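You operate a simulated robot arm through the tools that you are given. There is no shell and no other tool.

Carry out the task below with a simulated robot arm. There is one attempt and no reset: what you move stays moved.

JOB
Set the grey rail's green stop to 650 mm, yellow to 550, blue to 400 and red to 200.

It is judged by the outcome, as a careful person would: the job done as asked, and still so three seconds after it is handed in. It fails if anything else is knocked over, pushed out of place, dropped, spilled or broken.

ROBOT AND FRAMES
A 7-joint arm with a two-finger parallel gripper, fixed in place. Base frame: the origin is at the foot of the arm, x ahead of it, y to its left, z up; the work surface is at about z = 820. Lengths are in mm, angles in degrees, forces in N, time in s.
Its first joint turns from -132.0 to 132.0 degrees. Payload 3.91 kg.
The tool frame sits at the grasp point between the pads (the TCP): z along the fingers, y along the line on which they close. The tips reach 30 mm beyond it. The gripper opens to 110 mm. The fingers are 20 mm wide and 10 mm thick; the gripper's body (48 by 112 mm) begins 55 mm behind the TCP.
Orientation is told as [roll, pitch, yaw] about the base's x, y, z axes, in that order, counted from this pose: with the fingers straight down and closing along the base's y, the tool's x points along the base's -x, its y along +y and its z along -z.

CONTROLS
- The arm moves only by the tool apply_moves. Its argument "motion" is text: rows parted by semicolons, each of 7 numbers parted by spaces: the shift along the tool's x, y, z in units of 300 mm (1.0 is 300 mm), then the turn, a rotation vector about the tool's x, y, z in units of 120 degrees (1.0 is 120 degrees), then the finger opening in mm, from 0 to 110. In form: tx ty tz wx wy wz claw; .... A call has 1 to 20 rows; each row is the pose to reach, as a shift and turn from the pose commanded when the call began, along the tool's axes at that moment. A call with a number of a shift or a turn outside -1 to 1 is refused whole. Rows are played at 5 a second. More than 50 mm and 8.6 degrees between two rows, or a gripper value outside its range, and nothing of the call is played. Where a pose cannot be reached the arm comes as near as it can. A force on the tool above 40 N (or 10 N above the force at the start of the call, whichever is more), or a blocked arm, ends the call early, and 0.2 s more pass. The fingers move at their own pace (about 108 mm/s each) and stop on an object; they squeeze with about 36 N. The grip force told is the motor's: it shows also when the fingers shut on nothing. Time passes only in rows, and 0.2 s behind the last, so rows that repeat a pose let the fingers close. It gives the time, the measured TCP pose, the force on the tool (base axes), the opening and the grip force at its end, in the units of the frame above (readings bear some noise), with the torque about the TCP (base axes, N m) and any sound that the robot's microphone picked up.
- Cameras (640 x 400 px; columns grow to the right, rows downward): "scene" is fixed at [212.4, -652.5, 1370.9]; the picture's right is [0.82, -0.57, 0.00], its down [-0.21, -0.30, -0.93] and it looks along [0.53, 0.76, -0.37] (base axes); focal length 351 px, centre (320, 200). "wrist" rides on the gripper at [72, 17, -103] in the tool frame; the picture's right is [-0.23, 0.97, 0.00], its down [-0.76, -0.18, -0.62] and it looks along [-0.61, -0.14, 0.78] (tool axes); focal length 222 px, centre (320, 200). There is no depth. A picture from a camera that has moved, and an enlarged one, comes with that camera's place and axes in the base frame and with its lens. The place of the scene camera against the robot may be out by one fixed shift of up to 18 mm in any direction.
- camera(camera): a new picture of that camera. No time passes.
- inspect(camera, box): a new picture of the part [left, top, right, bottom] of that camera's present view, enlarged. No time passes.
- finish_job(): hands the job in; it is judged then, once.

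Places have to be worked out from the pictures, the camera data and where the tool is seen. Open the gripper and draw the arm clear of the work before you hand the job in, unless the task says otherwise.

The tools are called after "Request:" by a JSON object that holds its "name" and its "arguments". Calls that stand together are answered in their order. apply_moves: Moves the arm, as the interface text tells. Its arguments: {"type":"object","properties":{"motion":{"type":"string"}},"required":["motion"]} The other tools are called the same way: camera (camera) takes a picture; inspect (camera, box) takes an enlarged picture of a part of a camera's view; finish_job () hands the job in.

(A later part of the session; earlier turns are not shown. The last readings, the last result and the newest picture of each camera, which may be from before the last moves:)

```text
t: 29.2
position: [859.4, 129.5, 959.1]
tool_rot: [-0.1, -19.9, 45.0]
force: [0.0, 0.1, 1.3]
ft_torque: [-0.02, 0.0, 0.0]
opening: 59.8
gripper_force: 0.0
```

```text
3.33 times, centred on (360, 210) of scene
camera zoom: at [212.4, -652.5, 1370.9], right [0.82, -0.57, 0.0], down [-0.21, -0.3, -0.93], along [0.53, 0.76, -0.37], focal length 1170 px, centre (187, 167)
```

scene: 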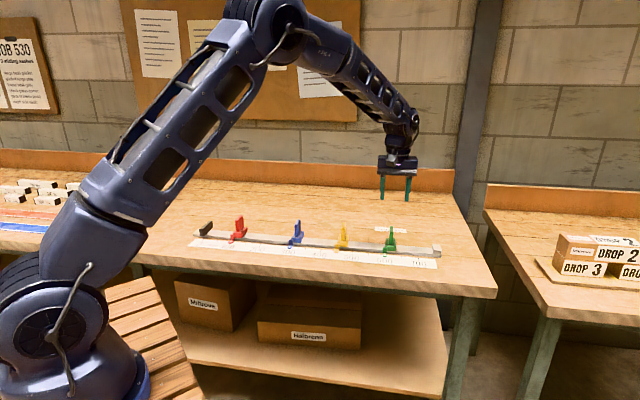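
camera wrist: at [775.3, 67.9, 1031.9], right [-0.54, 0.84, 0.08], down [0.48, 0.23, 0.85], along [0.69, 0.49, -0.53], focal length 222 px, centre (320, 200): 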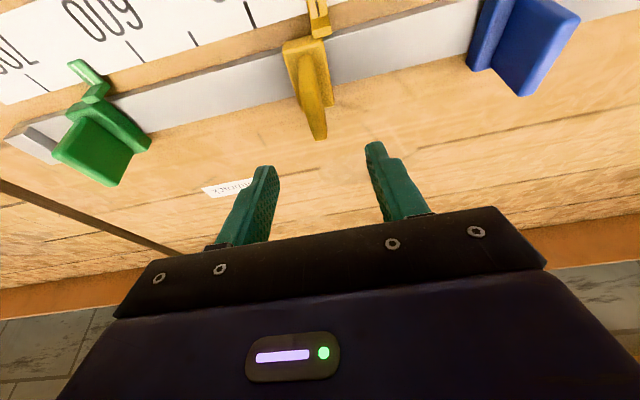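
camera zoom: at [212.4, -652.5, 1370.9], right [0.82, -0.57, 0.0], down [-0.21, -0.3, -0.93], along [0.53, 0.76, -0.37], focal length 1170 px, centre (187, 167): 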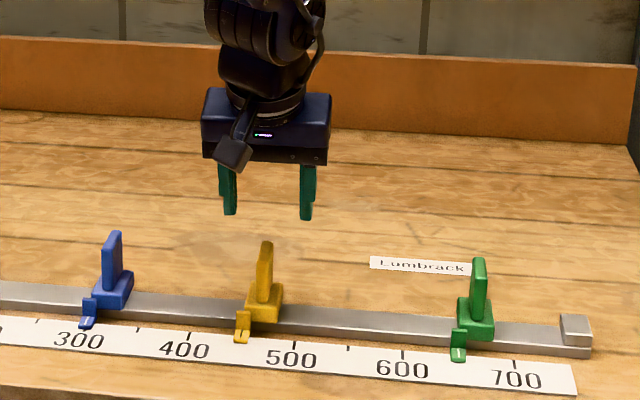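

Yellow's fin is centred under the open fingers. I'll descend 70 mm and close gently to a 13 mm cage.

Request:
{"name": "apply_moves", "arguments": {"motion": "0.0133 0 0.0366 0 0 0 60; 0.0266 0 0.0731 0 0 0 60; 0.0399 0 0.1097 0 0 0 60; 0.0532 0 0.1462 0 0 0 60; 0.0665 0 0.1828 0 0 0 60; 0.0798 0 0.2193 0 0 0 60; 0.0798 0 0.2193 0 0 0 50; 0.0798 0 0.2193 0 0 0 40; 0.0798 0 0.2193 0 0 0 32; 0.0798 0 0.2193 0 0 0 26; 0.0798 0 0.2193 0 0 0 22; 0.0798 0 0.2193 0 0 0 19; 0.0798 0 0.2193 0 0 0 17; 0.0798 0 0.2193 0 0 0 15; 0.0798 0 0.2193 0 0 0 14; 0.0798 0 0.2193 0 0 0 13; 0.0798 0 0.2193 0 0 0 13"}}

Request:
{"name": "camera", "arguments": {"camera": "wrist"}}

Request:
{"name": "inspect", "arguments": {"camera": "scene", "box": [320, 205, 400, 265]}}

```text
t: 32.8
position: [859.7, 127.5, 888.0]
tool_rot: [-0.1, -20.0, 45.0]
force: [-0.4, 0.9, -0.2]
ft_torque: [-0.03, 0.01, 0.0]
opening: 13.5
gripper_force: 1.0
```

```text
taken
camera wrist: at [774.8, 66.8, 961.4], right [-0.54, 0.84, 0.08], down [0.48, 0.23, 0.85], along [0.69, 0.49, -0.53], focal length 222 px, centre (320, 200)
```

wrist: 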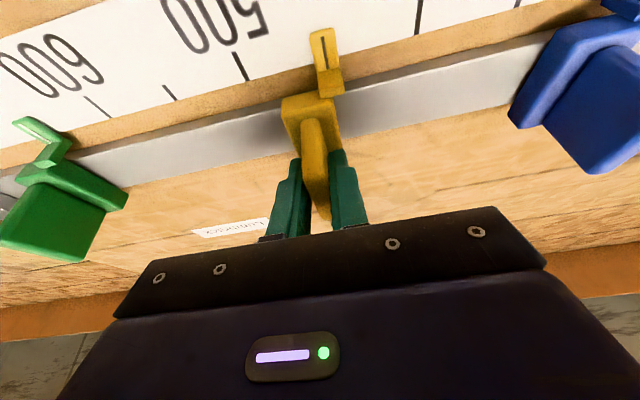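

```text
6.67 times, centred on (360, 235) of scene
camera zoom: at [212.4, -652.5, 1370.9], right [0.82, -0.57, 0.0], down [-0.21, -0.3, -0.93], along [0.53, 0.76, -0.37], focal length 2340 px, centre (53, -33)
```

zoom: 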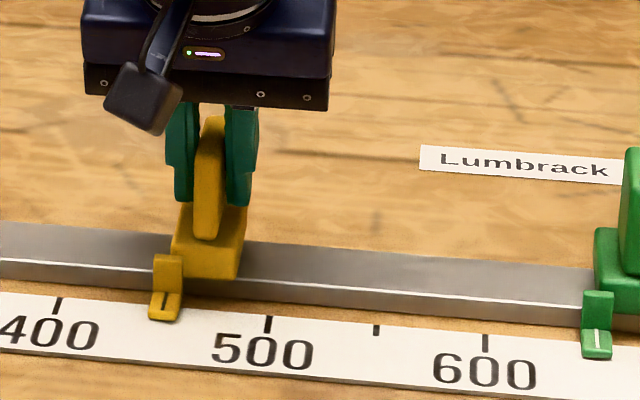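

Yellow is caged and reads about 450–451. I'll slide it slowly, 96 mm up the rail, stopping short of 550 so I can trim from the reading.

Request:
{"name": "apply_moves", "arguments": {"motion": "0 -0.01 0 0 0 0 13; 0 -0.03 0 0 0 0 13; 0 -0.05 0 0 0 0 13; 0 -0.07 0 0 0 0 13; 0 -0.09 0 0 0 0 13; 0 -0.11 0 0 0 0 13; 0 -0.13 0 0 0 0 13; 0 -0.15 0 0 0 0 13; 0 -0.17 0 0 0 0 13; 0 -0.19 0 0 0 0 13; 0 -0.21 0 0 0 0 13; 0 -0.23 0 0 0 0 13; 0 -0.25 0 0 0 0 13; 0 -0.27 0 0 0 0 13; 0 -0.285 0 0 0 0 13; 0 -0.3 0 0 0 0 13; 0 -0.31 0 0 0 0 13; 0 -0.317 0 0 0 0 13; 0 -0.32 0 0 0 0 13; 0 -0.32 0 0 0 0 13"}}

Request:
{"name": "inspect", "arguments": {"camera": "wrist", "box": [160, 0, 480, 200]}}

Request:
{"name": "inspect", "arguments": {"camera": "scene", "box": [320, 225, 400, 275]}}

```text
t: 37.0
position: [925.7, 60.6, 889.8]
tool_rot: [-0.1, -20.0, 45.0]
force: [1.1, 0.1, -0.5]
ft_torque: [0.01, 0.01, -0.02]
opening: 13.7
gripper_force: 0.4
```

```text
2.00 times, centred on (320, 100) of wrist
camera zoom: at [841.8, 0.0, 962.6], right [-0.54, 0.84, 0.08], down [0.48, 0.23, 0.85], along [0.69, 0.49, -0.53], focal length 444 px, centre (320, 400)
```

zoom: 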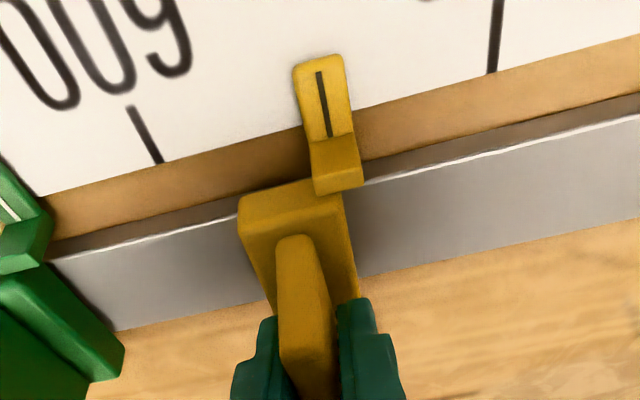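

```text
8.00 times, centred on (360, 250) of scene
camera zoom: at [212.4, -652.5, 1370.9], right [0.82, -0.57, 0.0], down [-0.21, -0.3, -0.93], along [0.53, 0.76, -0.37], focal length 2808 px, centre (0, -200)
```

zoom: 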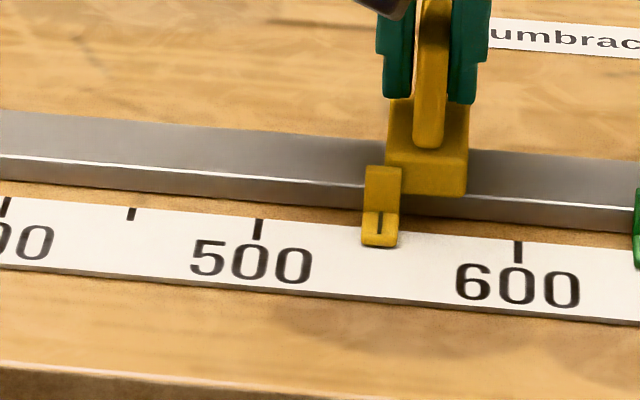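

Yellow reads about 547.5. I'll nudge it 2.3 mm up and take close readings.

Request:
{"name": "apply_moves", "arguments": {"motion": "0 -0.003 0 0 0 0 13; 0 -0.006 0 0 0 0 13; 0 -0.0077 0 0 0 0 13; 0 -0.0077 0 0 0 0 13; 0 -0.0077 0 0 0 0 13"}}

Request:
{"name": "inspect", "arguments": {"camera": "wrist", "box": [205, 40, 285, 90]}}

Request:
{"name": "inspect", "arguments": {"camera": "wrist", "box": [366, 0, 446, 50]}}

Request:
{"name": "inspect", "arguments": {"camera": "wrist", "box": [285, 25, 365, 75]}}

Request:
{"name": "inspect", "arguments": {"camera": "scene", "box": [344, 240, 392, 270]}}

```text
t: 38.2
position: [929.0, 59.6, 890.6]
tool_rot: [0.1, -20.0, 44.9]
force: [-0.2, 0.1, 0.0]
ft_torque: [0.01, 0.0, -0.03]
opening: 12.8
gripper_force: 0.0
```

```text
8.00 times, centred on (245, 65) of wrist
camera zoom: at [844.3, -1.0, 962.7], right [-0.54, 0.84, 0.08], down [0.48, 0.23, 0.85], along [0.69, 0.49, -0.53], focal length 1777 px, centre (920, 1280)
```

zoom: 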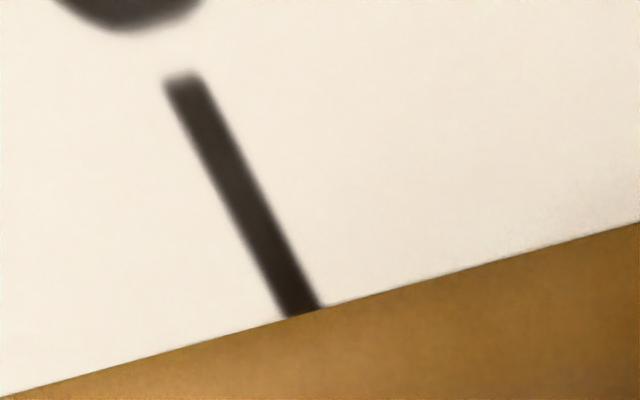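

```text
8.00 times, centred on (406, 25) of wrist
camera zoom: at [844.3, -1.0, 962.7], right [-0.54, 0.84, 0.08], down [0.48, 0.23, 0.85], along [0.69, 0.49, -0.53], focal length 1777 px, centre (-368, 1600)
```

zoom: 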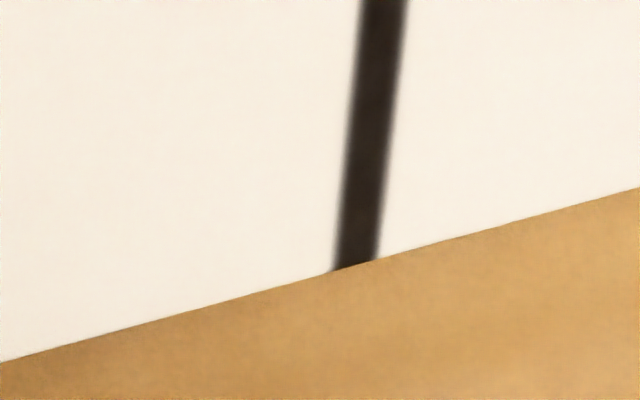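

```text
8.00 times, centred on (325, 50) of wrist
camera zoom: at [844.3, -1.0, 962.7], right [-0.54, 0.84, 0.08], down [0.48, 0.23, 0.85], along [0.69, 0.49, -0.53], focal length 1777 px, centre (280, 1400)
```

zoom: 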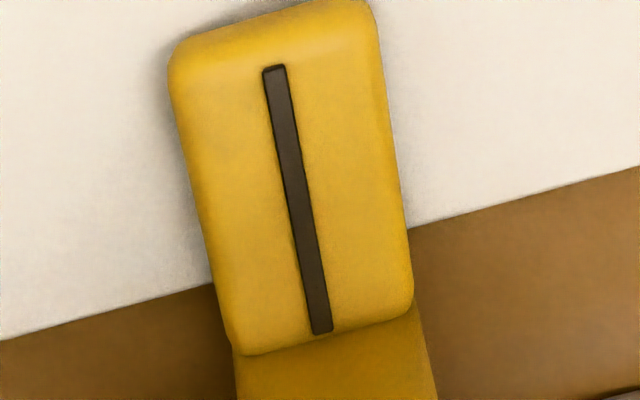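

```text
13.33 times, centred on (368, 255) of scene
camera zoom: at [212.4, -652.5, 1370.9], right [0.82, -0.57, 0.0], down [-0.21, -0.3, -0.93], along [0.53, 0.76, -0.37], focal length 4680 px, centre (-320, -533)
```

zoom: 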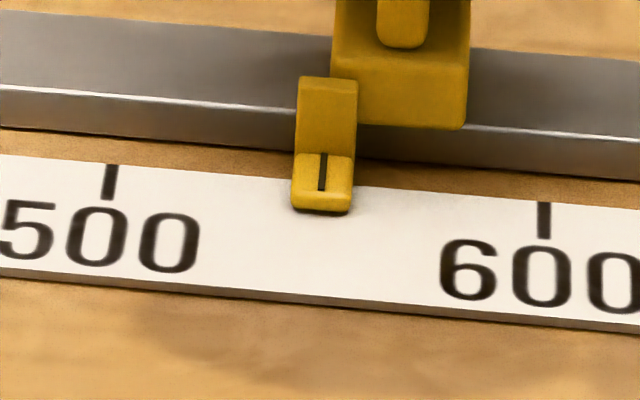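

Both views agree that yellow reads about 549.2. I'll nudge it another 0.8 mm.

Request:
{"name": "apply_moves", "arguments": {"motion": "0 -0.0015 0 0 0 0 13; 0 -0.0027 0 0 0 0 13; 0 -0.0027 0 0 0 0 13; 0 -0.0027 0 0 0 0 13"}}

Request:
{"name": "inspect", "arguments": {"camera": "wrist", "box": [205, 40, 285, 90]}}

Request:
{"name": "inspect", "arguments": {"camera": "wrist", "box": [366, 0, 446, 50]}}

Request:
{"name": "inspect", "arguments": {"camera": "wrist", "box": [285, 25, 365, 75]}}

Request:
{"name": "inspect", "arguments": {"camera": "scene", "box": [344, 240, 392, 270]}}

```text
t: 39.2
position: [928.4, 58.6, 890.1]
tool_rot: [0.0, -20.0, 45.0]
force: [1.0, 0.4, 0.2]
ft_torque: [0.0, 0.0, 0.0]
opening: 13.3
gripper_force: 0.1
```

```text
8.00 times, centred on (245, 65) of wrist
camera zoom: at [844.6, -1.5, 962.4], right [-0.54, 0.84, 0.08], down [0.48, 0.23, 0.85], along [0.69, 0.49, -0.53], focal length 1777 px, centre (920, 1280)
```

zoom: 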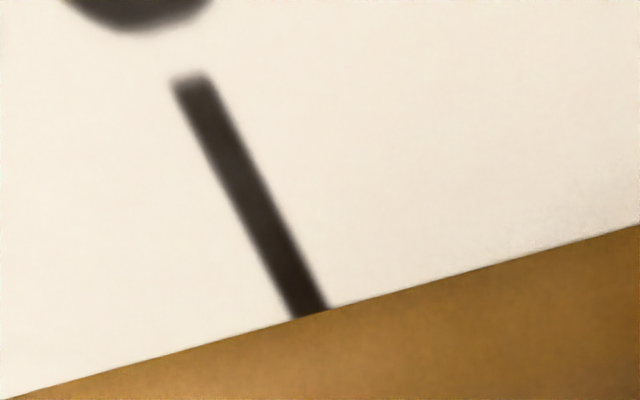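

```text
8.00 times, centred on (406, 25) of wrist
camera zoom: at [844.6, -1.5, 962.4], right [-0.54, 0.84, 0.08], down [0.48, 0.23, 0.85], along [0.69, 0.49, -0.53], focal length 1777 px, centre (-368, 1600)
```

zoom: 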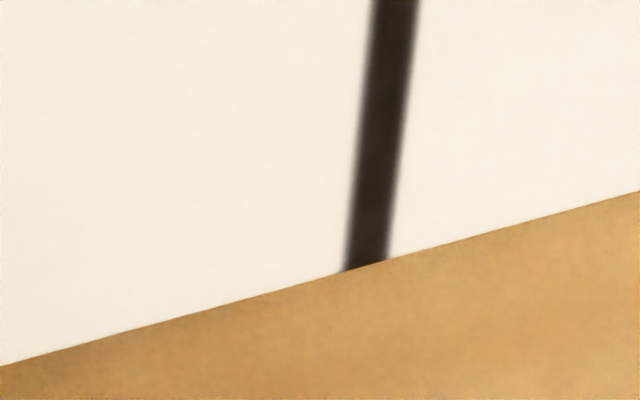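

```text
8.00 times, centred on (325, 50) of wrist
camera zoom: at [844.6, -1.5, 962.4], right [-0.54, 0.84, 0.08], down [0.48, 0.23, 0.85], along [0.69, 0.49, -0.53], focal length 1777 px, centre (280, 1400)
```

zoom: 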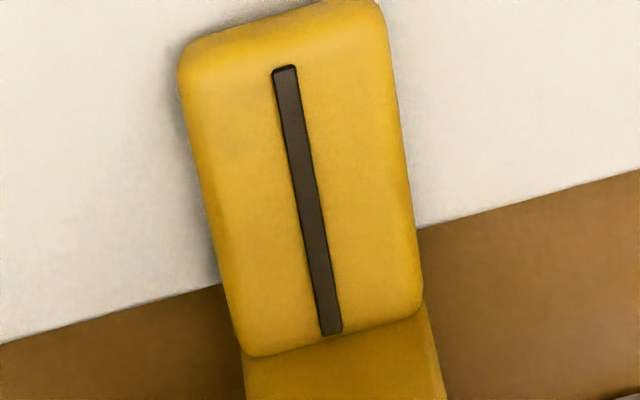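

```text
13.33 times, centred on (368, 255) of scene
camera zoom: at [212.4, -652.5, 1370.9], right [0.82, -0.57, 0.0], down [-0.21, -0.3, -0.93], along [0.53, 0.76, -0.37], focal length 4680 px, centre (-320, -533)
```

zoom: 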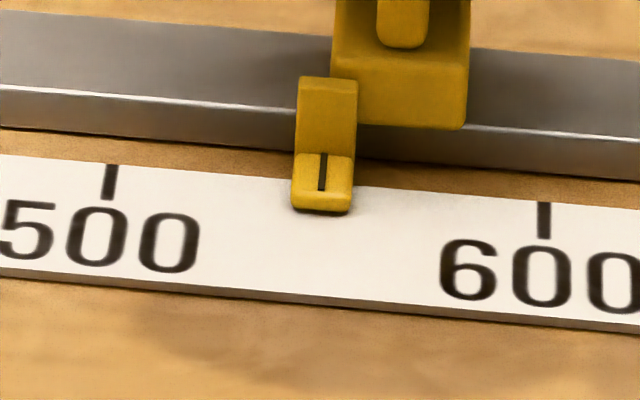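

The pointer hasn't moved because only the clearance in the cage was taken up. I'll step up another 1.0 mm.

Request:
{"name": "apply_moves", "arguments": {"motion": "0 -0.0015 0 0 0 0 13; 0 -0.0033 0 0 0 0 13; 0 -0.0033 0 0 0 0 13; 0 -0.0033 0 0 0 0 13"}}

Request:
{"name": "inspect", "arguments": {"camera": "scene", "box": [344, 240, 392, 270]}}

Request:
{"name": "inspect", "arguments": {"camera": "wrist", "box": [160, 0, 480, 200]}}

```text
t: 40.2
position: [930.3, 58.1, 888.8]
tool_rot: [0.0, -20.0, 45.0]
force: [-1.0, 0.0, -0.5]
ft_torque: [0.0, 0.01, 0.01]
opening: 13.2
gripper_force: 0.5
```

```text
13.33 times, centred on (368, 255) of scene
camera zoom: at [212.4, -652.5, 1370.9], right [0.82, -0.57, 0.0], down [-0.21, -0.3, -0.93], along [0.53, 0.76, -0.37], focal length 4680 px, centre (-320, -533)
```

zoom: 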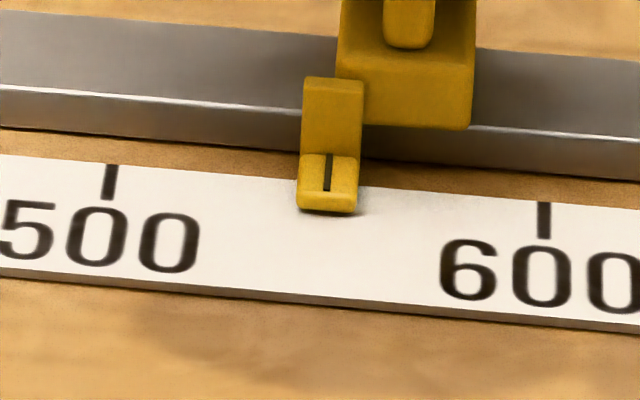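

```text
2.00 times, centred on (320, 100) of wrist
camera zoom: at [845.7, -2.9, 963.0], right [-0.54, 0.84, 0.08], down [0.48, 0.23, 0.85], along [0.69, 0.49, -0.53], focal length 444 px, centre (320, 400)
```

zoom: 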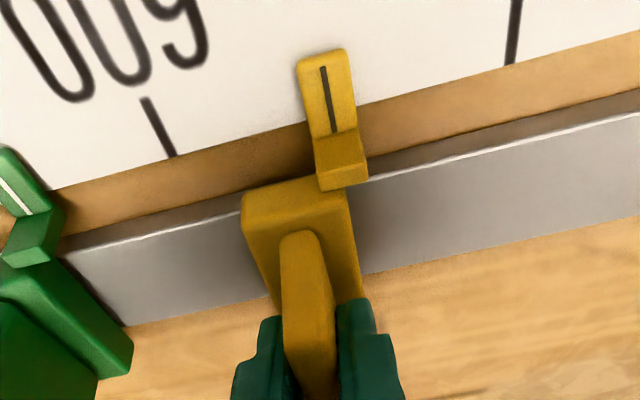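

Yellow moved. I'll take close readings to confirm where it sits.

Request:
{"name": "inspect", "arguments": {"camera": "wrist", "box": [205, 40, 285, 90]}}

Request:
{"name": "inspect", "arguments": {"camera": "wrist", "box": [376, 0, 456, 50]}}

Request:
{"name": "inspect", "arguments": {"camera": "wrist", "box": [285, 25, 365, 75]}}

```text
8.00 times, centred on (245, 65) of wrist
camera zoom: at [845.7, -2.9, 963.0], right [-0.54, 0.84, 0.08], down [0.48, 0.23, 0.85], along [0.69, 0.49, -0.53], focal length 1777 px, centre (920, 1280)
```

zoom: 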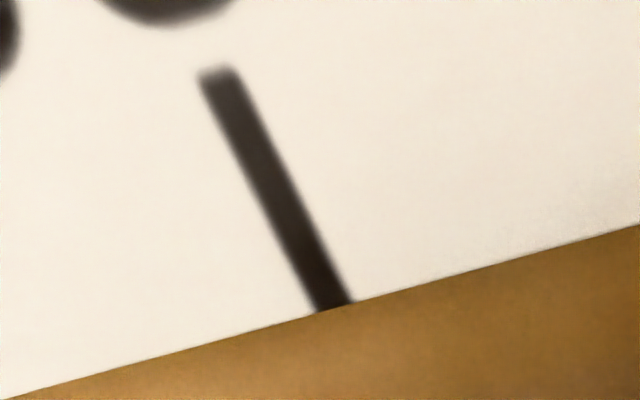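

```text
8.00 times, centred on (416, 25) of wrist
camera zoom: at [845.7, -2.9, 963.0], right [-0.54, 0.84, 0.08], down [0.48, 0.23, 0.85], along [0.69, 0.49, -0.53], focal length 1777 px, centre (-448, 1600)
```

zoom: 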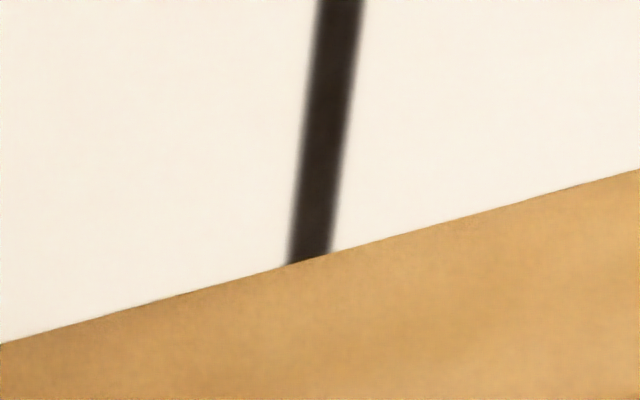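

```text
8.00 times, centred on (325, 50) of wrist
camera zoom: at [845.7, -2.9, 963.0], right [-0.54, 0.84, 0.08], down [0.48, 0.23, 0.85], along [0.69, 0.49, -0.53], focal length 1777 px, centre (280, 1400)
```

zoom: 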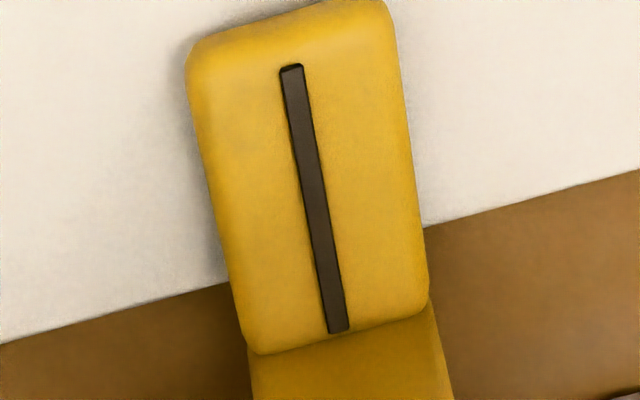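

Both views put yellow at about 550.3. I'll release gently in small steps, then lift straight up.

Request:
{"name": "apply_moves", "arguments": {"motion": "0 0 0 0 0 0 13.5; 0 0 0 0 0 0 14; 0 0 0 0 0 0 15; 0 0 0 0 0 0 16; 0 0 0 0 0 0 18; 0 0 0 0 0 0 20; 0 0 0 0 0 0 24; 0 0 0 0 0 0 30; 0 0 0 0 0 0 38; 0 0 0 0 0 0 45; 0 0 0 0 0 0 45; -0.0057 0 -0.0157 0 0 0 45; -0.0114 0 -0.0313 0 0 0 45; -0.0228 0 -0.0627 0 0 0 45; -0.0399 0 -0.1096 0 0 0 45; -0.0598 0 -0.1645 0 0 0 45; -0.0798 0 -0.2193 0 0 0 45; -0.0798 0 -0.2193 0 0 0 45"}}

Request:
{"name": "inspect", "arguments": {"camera": "scene", "box": [344, 240, 392, 270]}}

Request:
{"name": "inspect", "arguments": {"camera": "scene", "box": [385, 240, 433, 270]}}

Request:
{"name": "inspect", "arguments": {"camera": "scene", "box": [270, 225, 350, 275]}}

```text
t: 44.0
position: [931.2, 59.6, 957.0]
tool_rot: [0.0, -20.0, 45.0]
force: [0.5, -0.7, -0.5]
ft_torque: [0.03, 0.0, -0.03]
opening: 45.4
gripper_force: 0.1
```

```text
13.33 times, centred on (368, 255) of scene
camera zoom: at [212.4, -652.5, 1370.9], right [0.82, -0.57, 0.0], down [-0.21, -0.3, -0.93], along [0.53, 0.76, -0.37], focal length 4680 px, centre (-320, -533)
```

zoom: 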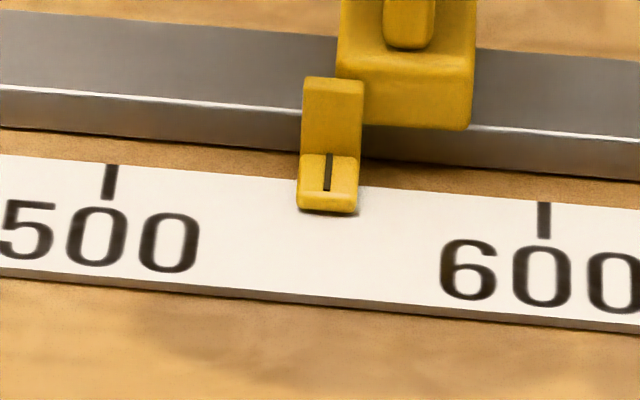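

```text
13.33 times, centred on (409, 255) of scene
camera zoom: at [212.4, -652.5, 1370.9], right [0.82, -0.57, 0.0], down [-0.21, -0.3, -0.93], along [0.53, 0.76, -0.37], focal length 4680 px, centre (-867, -533)
```

zoom: 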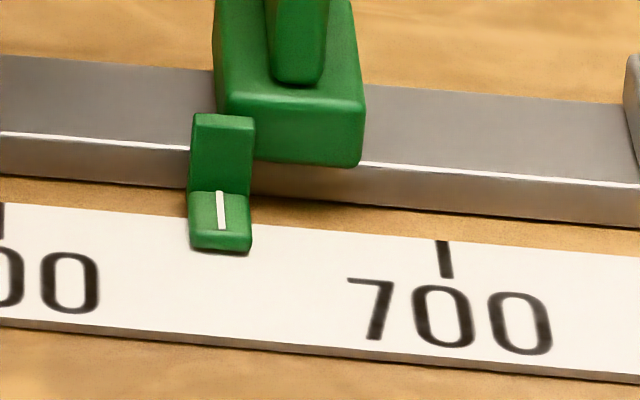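

```text
8.00 times, centred on (310, 250) of scene
camera zoom: at [212.4, -652.5, 1370.9], right [0.82, -0.57, 0.0], down [-0.21, -0.3, -0.93], along [0.53, 0.76, -0.37], focal length 2808 px, centre (400, -200)
```

zoom: 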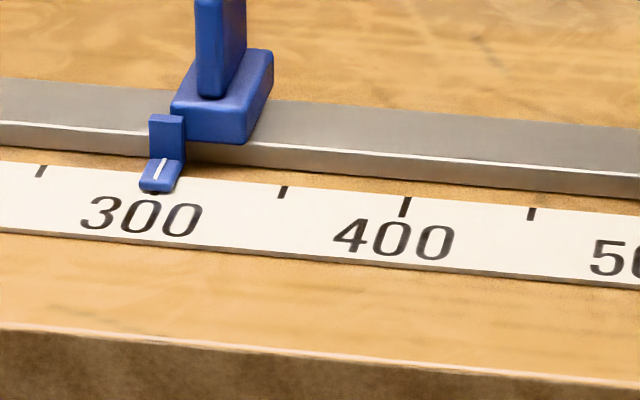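

Yellow and green are both holding at 550 and 650. Blue reads about 301, so I'll travel to above its fin, near 317 along the rail.

Request:
{"name": "apply_moves", "arguments": {"motion": "0 0.06 0 0 0 0 60; 0 0.14 0 0 0 0 60; 0 0.22 0 0 0 0 60; 0 0.3 0 0 0 0 60; 0 0.38 0 0 0 0 60; 0 0.46 0 0 0 0 60; 0 0.54 0 0 0 0 60; 0 0.62 0 0 0 0 60; 0 0.7 0 0 0 0 60; 0 0.77 0 0 0 0 60; 0 0.8327 0 0 0 0 60; 0 0.8327 0 0 0 0 60"}}

Request:
{"name": "camera", "arguments": {"camera": "wrist"}}

Request:
{"name": "inspect", "arguments": {"camera": "scene", "box": [220, 140, 380, 270]}}

```text
t: 46.6
position: [752.4, 235.1, 960.4]
tool_rot: [0.0, -19.9, 44.9]
force: [-0.8, 0.3, 0.3]
ft_torque: [-0.01, -0.02, -0.01]
opening: 60.0
gripper_force: 0.1
```

```text
taken
camera wrist: at [668.0, 174.2, 1032.6], right [-0.54, 0.84, 0.08], down [0.48, 0.23, 0.85], along [0.69, 0.49, -0.53], focal length 222 px, centre (320, 200)
```

wrist: 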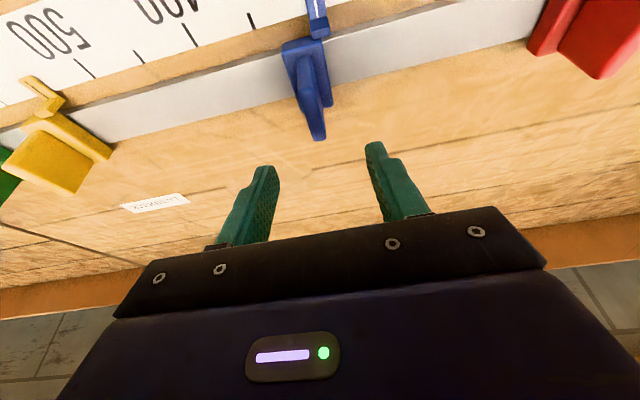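

```text
3.08 times, centred on (300, 205) of scene
camera zoom: at [212.4, -652.5, 1370.9], right [0.82, -0.57, 0.0], down [-0.21, -0.3, -0.93], along [0.53, 0.76, -0.37], focal length 1080 px, centre (382, 185)
```

zoom: 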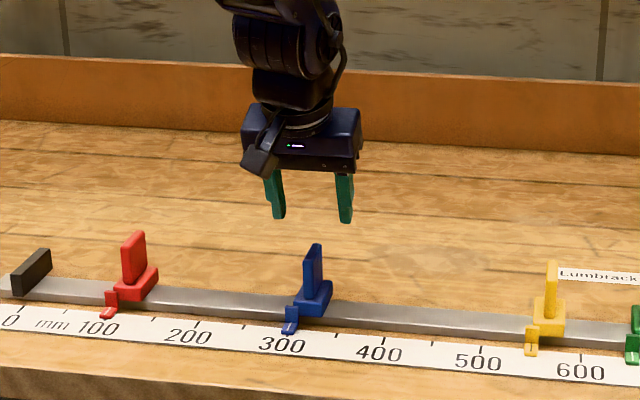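

Blue's fin lines up just as yellow's did. I'll descend 70 mm and close gently to 13 mm.

Request:
{"name": "apply_moves", "arguments": {"motion": "0.0133 0 0.0366 0 0 0 60; 0.0266 0 0.0731 0 0 0 60; 0.0399 0 0.1097 0 0 0 60; 0.0532 0 0.1462 0 0 0 60; 0.0665 0 0.1828 0 0 0 60; 0.0798 0 0.2193 0 0 0 60; 0.0798 0 0.2193 0 0 0 50; 0.0798 0 0.2193 0 0 0 40; 0.0798 0 0.2193 0 0 0 32; 0.0798 0 0.2193 0 0 0 26; 0.0798 0 0.2193 0 0 0 22; 0.0798 0 0.2193 0 0 0 19; 0.0798 0 0.2193 0 0 0 17; 0.0798 0 0.2193 0 0 0 15; 0.0798 0 0.2193 0 0 0 14; 0.0798 0 0.2193 0 0 0 13; 0.0798 0 0.2193 0 0 0 13"}}

Request:
{"name": "camera", "arguments": {"camera": "wrist"}}

Request:
{"name": "inspect", "arguments": {"camera": "scene", "box": [270, 205, 350, 265]}}

```text
t: 50.2
position: [753.6, 236.1, 888.7]
tool_rot: [0.0, -20.0, 45.0]
force: [0.5, -0.2, -0.9]
ft_torque: [-0.02, 0.01, -0.02]
opening: 13.0
gripper_force: 0.1
```

```text
taken
camera wrist: at [669.2, 175.3, 961.9], right [-0.54, 0.84, 0.08], down [0.48, 0.23, 0.85], along [0.69, 0.49, -0.53], focal length 222 px, centre (320, 200)
```

wrist: 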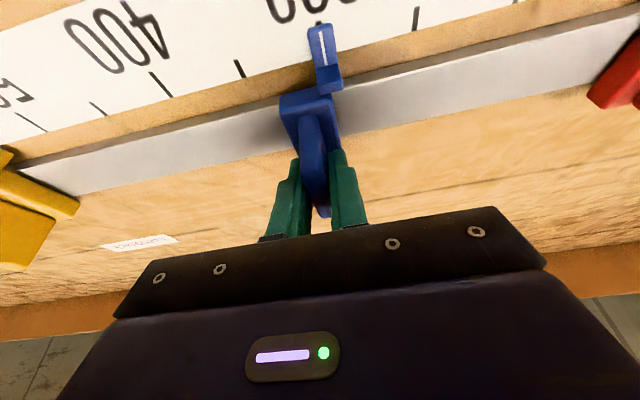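

```text
6.67 times, centred on (310, 235) of scene
camera zoom: at [212.4, -652.5, 1370.9], right [0.82, -0.57, 0.0], down [-0.21, -0.3, -0.93], along [0.53, 0.76, -0.37], focal length 2340 px, centre (387, -33)
```

zoom: 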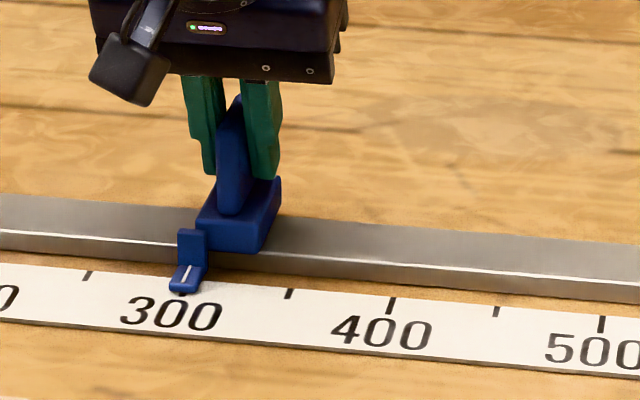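

Blue is caged. I'll slide it slowly, about 98 mm up towards 400, slowing at the end.

Request:
{"name": "apply_moves", "arguments": {"motion": "0 -0.01 0 0 0 0 13; 0 -0.03 0 0 0 0 13; 0 -0.05 0 0 0 0 13; 0 -0.07 0 0 0 0 13; 0 -0.09 0 0 0 0 13; 0 -0.11 0 0 0 0 13; 0 -0.13 0 0 0 0 13; 0 -0.15 0 0 0 0 13; 0 -0.17 0 0 0 0 13; 0 -0.19 0 0 0 0 13; 0 -0.21 0 0 0 0 13; 0 -0.23 0 0 0 0 13; 0 -0.25 0 0 0 0 13; 0 -0.27 0 0 0 0 13; 0 -0.288 0 0 0 0 13; 0 -0.304 0 0 0 0 13; 0 -0.316 0 0 0 0 13; 0 -0.323 0 0 0 0 13; 0 -0.3267 0 0 0 0 13; 0 -0.3267 0 0 0 0 13"}}

Request:
{"name": "inspect", "arguments": {"camera": "wrist", "box": [160, 0, 480, 200]}}

Request:
{"name": "inspect", "arguments": {"camera": "scene", "box": [296, 238, 344, 268]}}

```text
t: 54.4
position: [822.1, 163.4, 889.4]
tool_rot: [0.1, -20.1, 44.9]
force: [0.0, -0.1, -0.2]
ft_torque: [0.02, -0.02, 0.01]
opening: 13.0
gripper_force: 0.0
```

```text
2.00 times, centred on (320, 100) of wrist
camera zoom: at [738.1, 103.6, 962.6], right [-0.54, 0.84, 0.08], down [0.48, 0.23, 0.85], along [0.69, 0.49, -0.53], focal length 444 px, centre (320, 400)
```

zoom: 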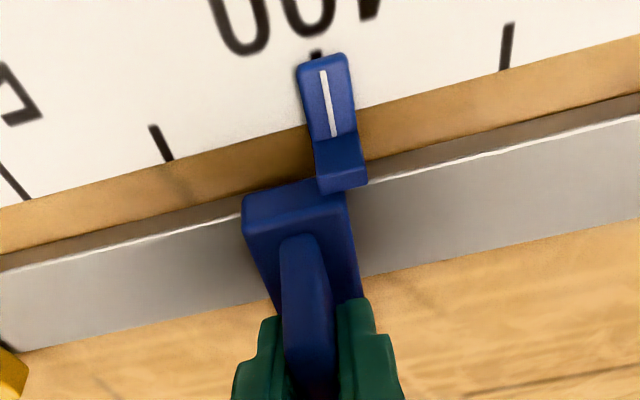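

```text
13.33 times, centred on (320, 253) of scene
camera zoom: at [212.4, -652.5, 1370.9], right [0.82, -0.57, 0.0], down [-0.21, -0.3, -0.93], along [0.53, 0.76, -0.37], focal length 4680 px, centre (320, -507)
```

zoom: 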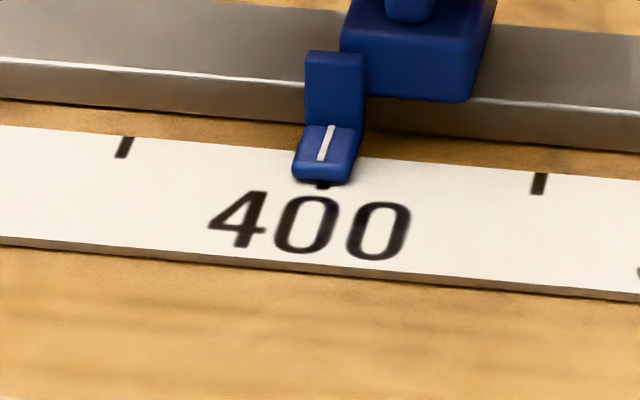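

Blue reads about 399.3 and has coasted to the high side of the cage. By yellow's calibration, stepping 1.6 mm should bring it to 400.

Request:
{"name": "apply_moves", "arguments": {"motion": "0 -0.0018 0 0 0 0 13; 0 -0.0036 0 0 0 0 13; 0 -0.0053 0 0 0 0 13; 0 -0.0053 0 0 0 0 13; 0 -0.0053 0 0 0 0 13"}}

Request:
{"name": "inspect", "arguments": {"camera": "wrist", "box": [205, 40, 285, 90]}}

Request:
{"name": "inspect", "arguments": {"camera": "wrist", "box": [376, 0, 456, 50]}}

Request:
{"name": "inspect", "arguments": {"camera": "wrist", "box": [285, 25, 365, 75]}}

Request:
{"name": "inspect", "arguments": {"camera": "scene", "box": [296, 238, 344, 268]}}

```text
t: 55.6
position: [823.7, 163.2, 890.6]
tool_rot: [-0.1, -20.1, 45.0]
force: [0.2, 0.0, 0.5]
ft_torque: [0.02, 0.01, -0.01]
opening: 13.0
gripper_force: 0.1
```

```text
8.00 times, centred on (245, 65) of wrist
camera zoom: at [738.8, 102.8, 962.7], right [-0.54, 0.84, 0.08], down [0.48, 0.23, 0.85], along [0.69, 0.49, -0.53], focal length 1777 px, centre (920, 1280)
```

zoom: 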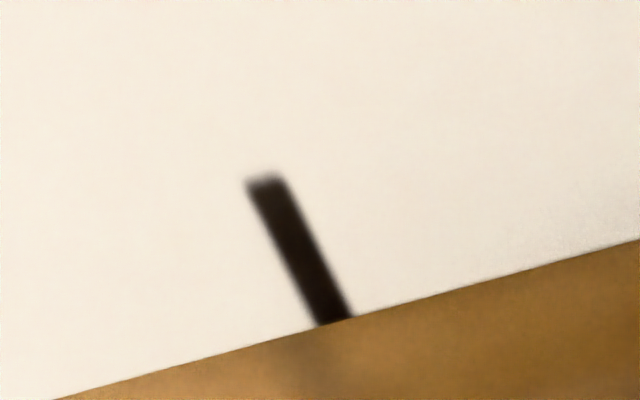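

```text
8.00 times, centred on (416, 25) of wrist
camera zoom: at [738.8, 102.8, 962.7], right [-0.54, 0.84, 0.08], down [0.48, 0.23, 0.85], along [0.69, 0.49, -0.53], focal length 1777 px, centre (-448, 1600)
```

zoom: 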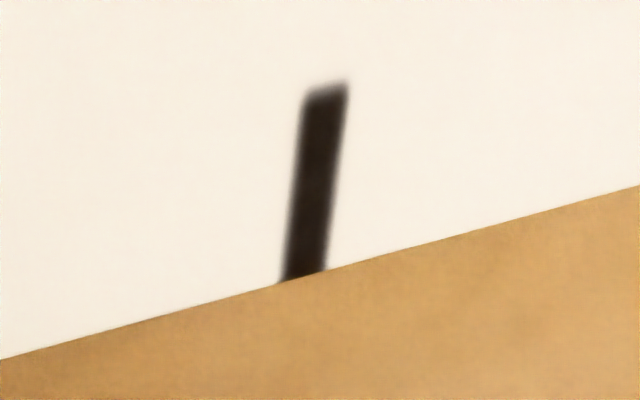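

```text
8.00 times, centred on (325, 50) of wrist
camera zoom: at [738.8, 102.8, 962.7], right [-0.54, 0.84, 0.08], down [0.48, 0.23, 0.85], along [0.69, 0.49, -0.53], focal length 1777 px, centre (280, 1400)
```

zoom: 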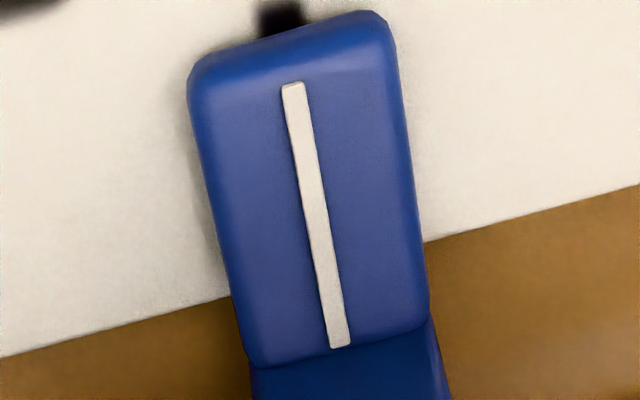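

```text
13.33 times, centred on (320, 253) of scene
camera zoom: at [212.4, -652.5, 1370.9], right [0.82, -0.57, 0.0], down [-0.21, -0.3, -0.93], along [0.53, 0.76, -0.37], focal length 4680 px, centre (320, -507)
```

zoom: 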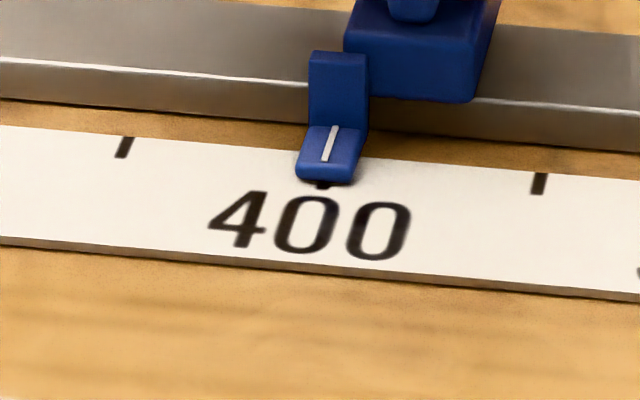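

Blue reads about 400.2 in both views. I'll release it gently and lift.

Request:
{"name": "apply_moves", "arguments": {"motion": "0 0 0 0 0 0 13.5; 0 0 0 0 0 0 14; 0 0 0 0 0 0 15; 0 0 0 0 0 0 16; 0 0 0 0 0 0 18; 0 0 0 0 0 0 20; 0 0 0 0 0 0 24; 0 0 0 0 0 0 30; 0 0 0 0 0 0 38; 0 0 0 0 0 0 45; 0 0 0 0 0 0 45; -0.0057 0 -0.0157 0 0 0 45; -0.0114 0 -0.0313 0 0 0 45; -0.0228 0 -0.0627 0 0 0 45; -0.0399 0 -0.1096 0 0 0 45; -0.0598 0 -0.1645 0 0 0 45; -0.0798 0 -0.2193 0 0 0 45; -0.0798 0 -0.2193 0 0 0 45"}}

Request:
{"name": "inspect", "arguments": {"camera": "scene", "box": [296, 238, 344, 268]}}

Request:
{"name": "inspect", "arguments": {"camera": "scene", "box": [220, 225, 300, 275]}}

```text
t: 59.4
position: [823.2, 164.3, 958.7]
tool_rot: [-0.1, -20.0, 45.0]
force: [0.4, 0.5, -0.3]
ft_torque: [0.05, 0.01, 0.0]
opening: 44.8
gripper_force: 0.1
```

```text
13.33 times, centred on (320, 253) of scene
camera zoom: at [212.4, -652.5, 1370.9], right [0.82, -0.57, 0.0], down [-0.21, -0.3, -0.93], along [0.53, 0.76, -0.37], focal length 4680 px, centre (320, -507)
```

zoom: 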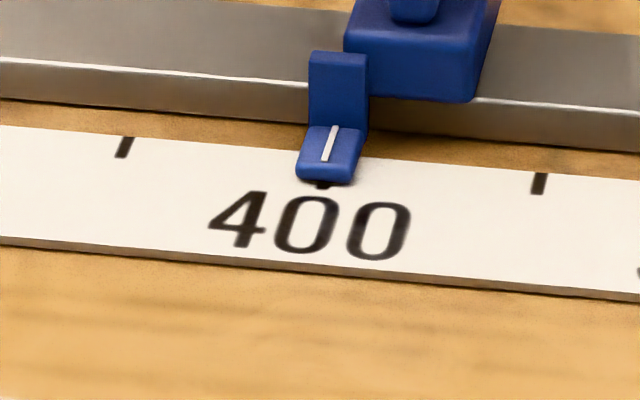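

```text
8.00 times, centred on (260, 250) of scene
camera zoom: at [212.4, -652.5, 1370.9], right [0.82, -0.57, 0.0], down [-0.21, -0.3, -0.93], along [0.53, 0.76, -0.37], focal length 2808 px, centre (800, -200)
```

zoom: 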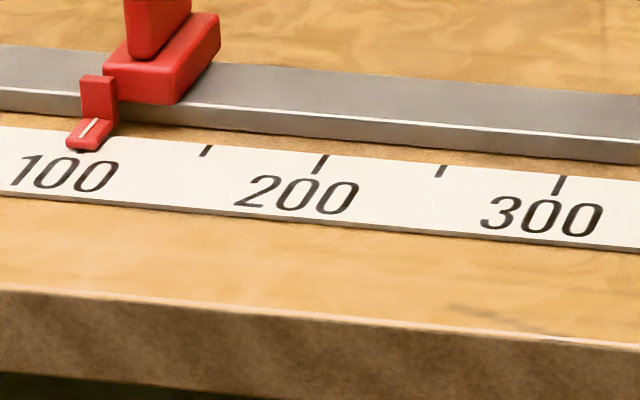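

Blue is holding at 400. Now I'll travel to above red, whose fin is near 117 along the rail.

Request:
{"name": "apply_moves", "arguments": {"motion": "0 0.06 0 0 0 0 60; 0 0.13 0 0 0 0 60; 0 0.21 0 0 0 0 60; 0 0.29 0 0 0 0 60; 0 0.37 0 0 0 0 60; 0 0.45 0 0 0 0 60; 0 0.53 0 0 0 0 60; 0 0.61 0 0 0 0 60; 0 0.69 0 0 0 0 60; 0 0.77 0 0 0 0 60; 0 0.85 0 0 0 0 60; 0 0.92 0 0 0 0 60; 0 0.998 0 0 0 0 60; 0 0.998 0 0 0 0 60"}}

Request:
{"name": "camera", "arguments": {"camera": "wrist"}}

Request:
{"name": "inspect", "arguments": {"camera": "scene", "box": [160, 130, 320, 270]}}

```text
t: 62.4
position: [613.0, 378.0, 959.8]
tool_rot: [0.0, -20.0, 45.0]
force: [-0.2, 0.2, -0.1]
ft_torque: [-0.01, -0.01, -0.01]
opening: 60.1
gripper_force: 0.0
```

```text
taken
camera wrist: at [527.3, 316.7, 1032.5], right [-0.54, 0.84, 0.08], down [0.48, 0.23, 0.85], along [0.69, 0.49, -0.53], focal length 222 px, centre (320, 200)
```

wrist: 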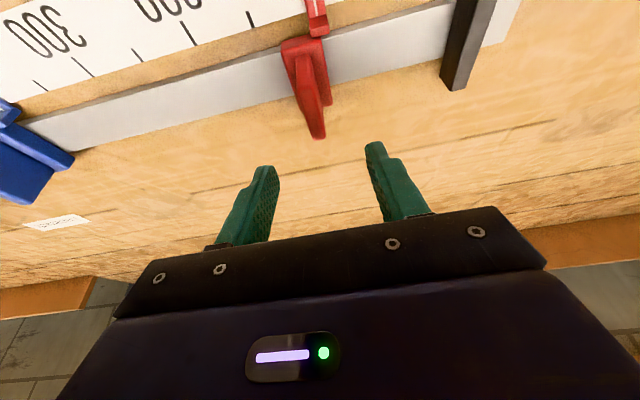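

```text
2.86 times, centred on (240, 200) of scene
camera zoom: at [212.4, -652.5, 1370.9], right [0.82, -0.57, 0.0], down [-0.21, -0.3, -0.93], along [0.53, 0.76, -0.37], focal length 1003 px, centre (549, 200)
```

zoom: 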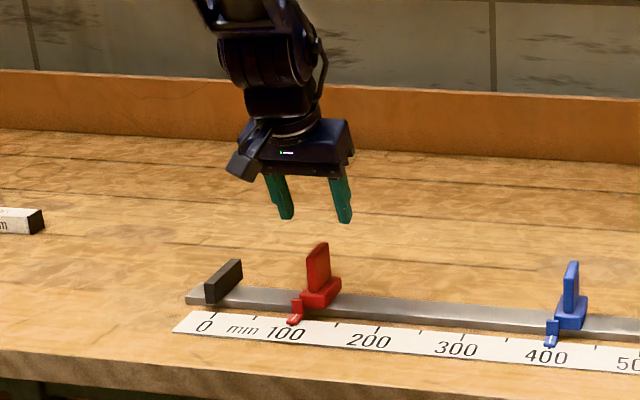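

Red's fin lines up like the others, and the black end piece is clear of the gripper. I'll descend and cage it gently.

Request:
{"name": "apply_moves", "arguments": {"motion": "0.0133 0 0.0366 0 0 0 60; 0.0266 0 0.0731 0 0 0 60; 0.0399 0 0.1097 0 0 0 60; 0.0532 0 0.1462 0 0 0 60; 0.0665 0 0.1828 0 0 0 60; 0.0798 0 0.2193 0 0 0 60; 0.0798 0 0.2193 0 0 0 50; 0.0798 0 0.2193 0 0 0 40; 0.0798 0 0.2193 0 0 0 32; 0.0798 0 0.2193 0 0 0 26; 0.0798 0 0.2193 0 0 0 22; 0.0798 0 0.2193 0 0 0 19; 0.0798 0 0.2193 0 0 0 17; 0.0798 0 0.2193 0 0 0 15; 0.0798 0 0.2193 0 0 0 14; 0.0798 0 0.2193 0 0 0 13; 0.0798 0 0.2193 0 0 0 13"}}

Request:
{"name": "camera", "arguments": {"camera": "wrist"}}

Request:
{"name": "inspect", "arguments": {"camera": "scene", "box": [210, 200, 290, 260]}}

```text
t: 66.0
position: [612.2, 375.9, 889.7]
tool_rot: [-0.1, -20.0, 45.0]
force: [-2.3, 1.3, -0.3]
ft_torque: [0.03, -0.01, -0.02]
opening: 14.0
gripper_force: 0.6
```

```text
taken
camera wrist: at [528.3, 313.4, 963.0], right [-0.54, 0.84, 0.08], down [0.48, 0.23, 0.85], along [0.69, 0.49, -0.53], focal length 222 px, centre (320, 200)
```

wrist: 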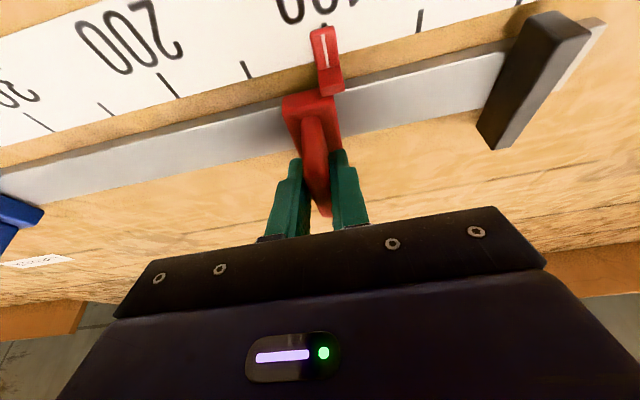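

```text
6.67 times, centred on (250, 230) of scene
camera zoom: at [212.4, -652.5, 1370.9], right [0.82, -0.57, 0.0], down [-0.21, -0.3, -0.93], along [0.53, 0.76, -0.37], focal length 2340 px, centre (787, 0)
```

zoom: 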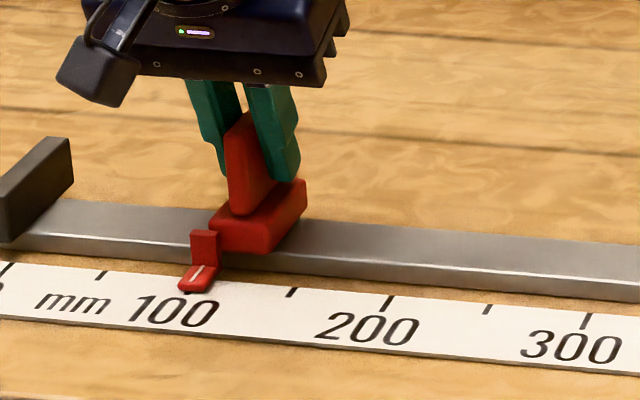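

Red is caged, with light contact. I'll slide it slowly, 98 mm towards 200, slowing at the end.

Request:
{"name": "apply_moves", "arguments": {"motion": "0 -0.01 0 0 0 0 13; 0 -0.03 0 0 0 0 13; 0 -0.05 0 0 0 0 13; 0 -0.07 0 0 0 0 13; 0 -0.09 0 0 0 0 13; 0 -0.11 0 0 0 0 13; 0 -0.13 0 0 0 0 13; 0 -0.15 0 0 0 0 13; 0 -0.17 0 0 0 0 13; 0 -0.19 0 0 0 0 13; 0 -0.21 0 0 0 0 13; 0 -0.23 0 0 0 0 13; 0 -0.25 0 0 0 0 13; 0 -0.27 0 0 0 0 13; 0 -0.288 0 0 0 0 13; 0 -0.304 0 0 0 0 13; 0 -0.316 0 0 0 0 13; 0 -0.323 0 0 0 0 13; 0 -0.3267 0 0 0 0 13; 0 -0.3267 0 0 0 0 13"}}

Request:
{"name": "inspect", "arguments": {"camera": "wrist", "box": [160, 0, 480, 200]}}

Request:
{"name": "inspect", "arguments": {"camera": "scene", "box": [236, 230, 284, 260]}}

```text
t: 70.2
position: [681.6, 305.4, 889.4]
tool_rot: [0.0, -20.0, 45.0]
force: [-0.2, -0.3, 0.2]
ft_torque: [-0.02, 0.04, 0.01]
opening: 12.9
gripper_force: 0.2
```

```text
2.00 times, centred on (320, 100) of wrist
camera zoom: at [597.2, 245.3, 961.5], right [-0.54, 0.84, 0.08], down [0.48, 0.23, 0.85], along [0.69, 0.49, -0.53], focal length 444 px, centre (320, 400)
```

zoom: 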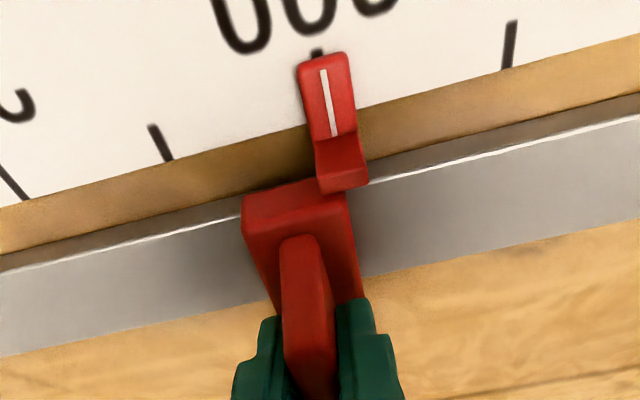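

```text
13.33 times, centred on (260, 245) of scene
camera zoom: at [212.4, -652.5, 1370.9], right [0.82, -0.57, 0.0], down [-0.21, -0.3, -0.93], along [0.53, 0.76, -0.37], focal length 4680 px, centre (1120, -400)
```

zoom: 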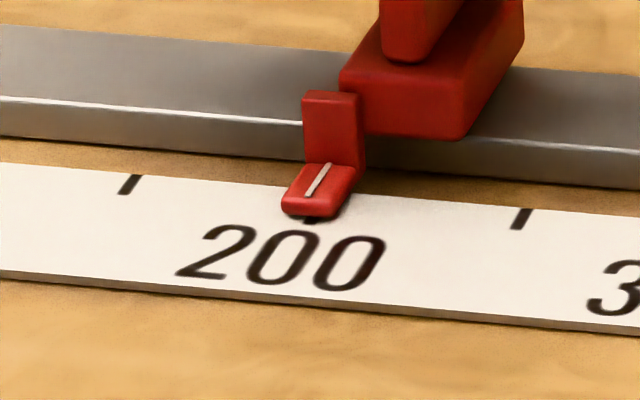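

Red reads about 199.2, the same situation as blue was in. I'll step 1.5 mm.

Request:
{"name": "apply_moves", "arguments": {"motion": "0 -0.0018 0 0 0 0 13; 0 -0.0036 0 0 0 0 13; 0 -0.005 0 0 0 0 13; 0 -0.005 0 0 0 0 13; 0 -0.005 0 0 0 0 13"}}

Request:
{"name": "inspect", "arguments": {"camera": "wrist", "box": [205, 40, 285, 90]}}

Request:
{"name": "inspect", "arguments": {"camera": "wrist", "box": [376, 0, 456, 50]}}

Request:
{"name": "inspect", "arguments": {"camera": "wrist", "box": [285, 25, 365, 75]}}

Request:
{"name": "inspect", "arguments": {"camera": "scene", "box": [236, 230, 284, 260]}}

```text
t: 71.4
position: [682.1, 305.9, 889.2]
tool_rot: [0.0, -20.1, 45.0]
force: [-0.9, 0.7, 0.1]
ft_torque: [-0.06, 0.04, 0.03]
opening: 12.7
gripper_force: 0.1
```

```text
8.00 times, centred on (245, 65) of wrist
camera zoom: at [597.7, 244.8, 961.7], right [-0.54, 0.84, 0.08], down [0.48, 0.23, 0.85], along [0.69, 0.49, -0.53], focal length 1777 px, centre (920, 1280)
```

zoom: 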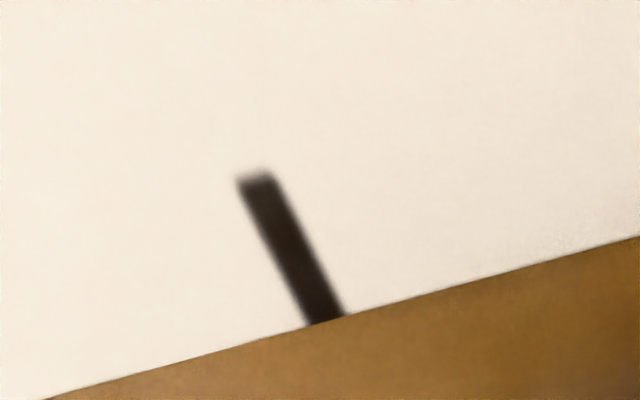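

```text
8.00 times, centred on (416, 25) of wrist
camera zoom: at [597.7, 244.8, 961.7], right [-0.54, 0.84, 0.08], down [0.48, 0.23, 0.85], along [0.69, 0.49, -0.53], focal length 1777 px, centre (-448, 1600)
```

zoom: 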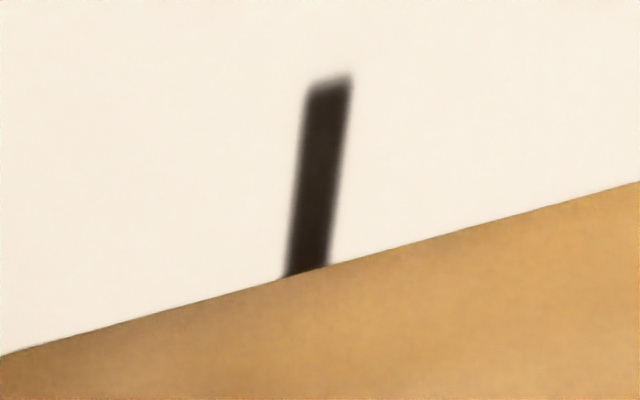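

```text
8.00 times, centred on (325, 50) of wrist
camera zoom: at [597.7, 244.8, 961.7], right [-0.54, 0.84, 0.08], down [0.48, 0.23, 0.85], along [0.69, 0.49, -0.53], focal length 1777 px, centre (280, 1400)
```

zoom: 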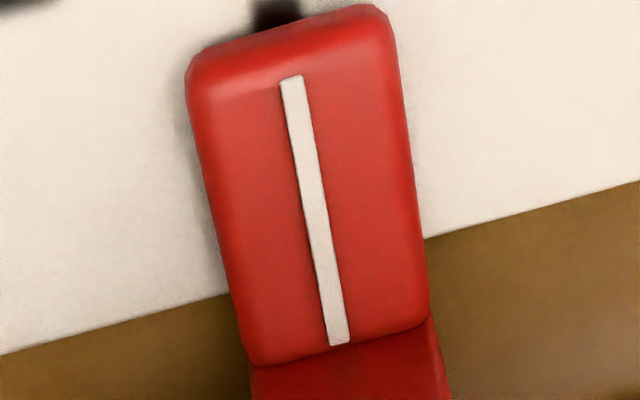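

```text
13.33 times, centred on (260, 245) of scene
camera zoom: at [212.4, -652.5, 1370.9], right [0.82, -0.57, 0.0], down [-0.21, -0.3, -0.93], along [0.53, 0.76, -0.37], focal length 4680 px, centre (1120, -400)
```

zoom: 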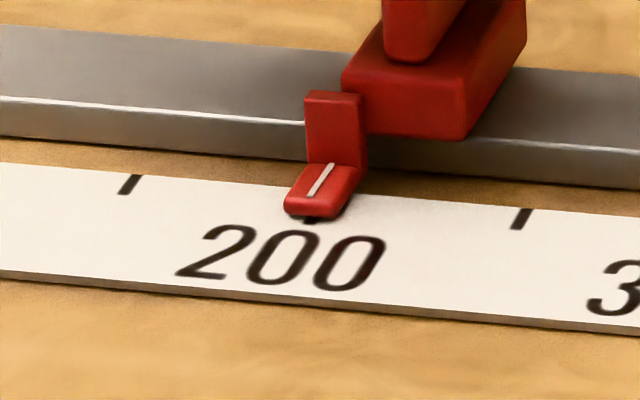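

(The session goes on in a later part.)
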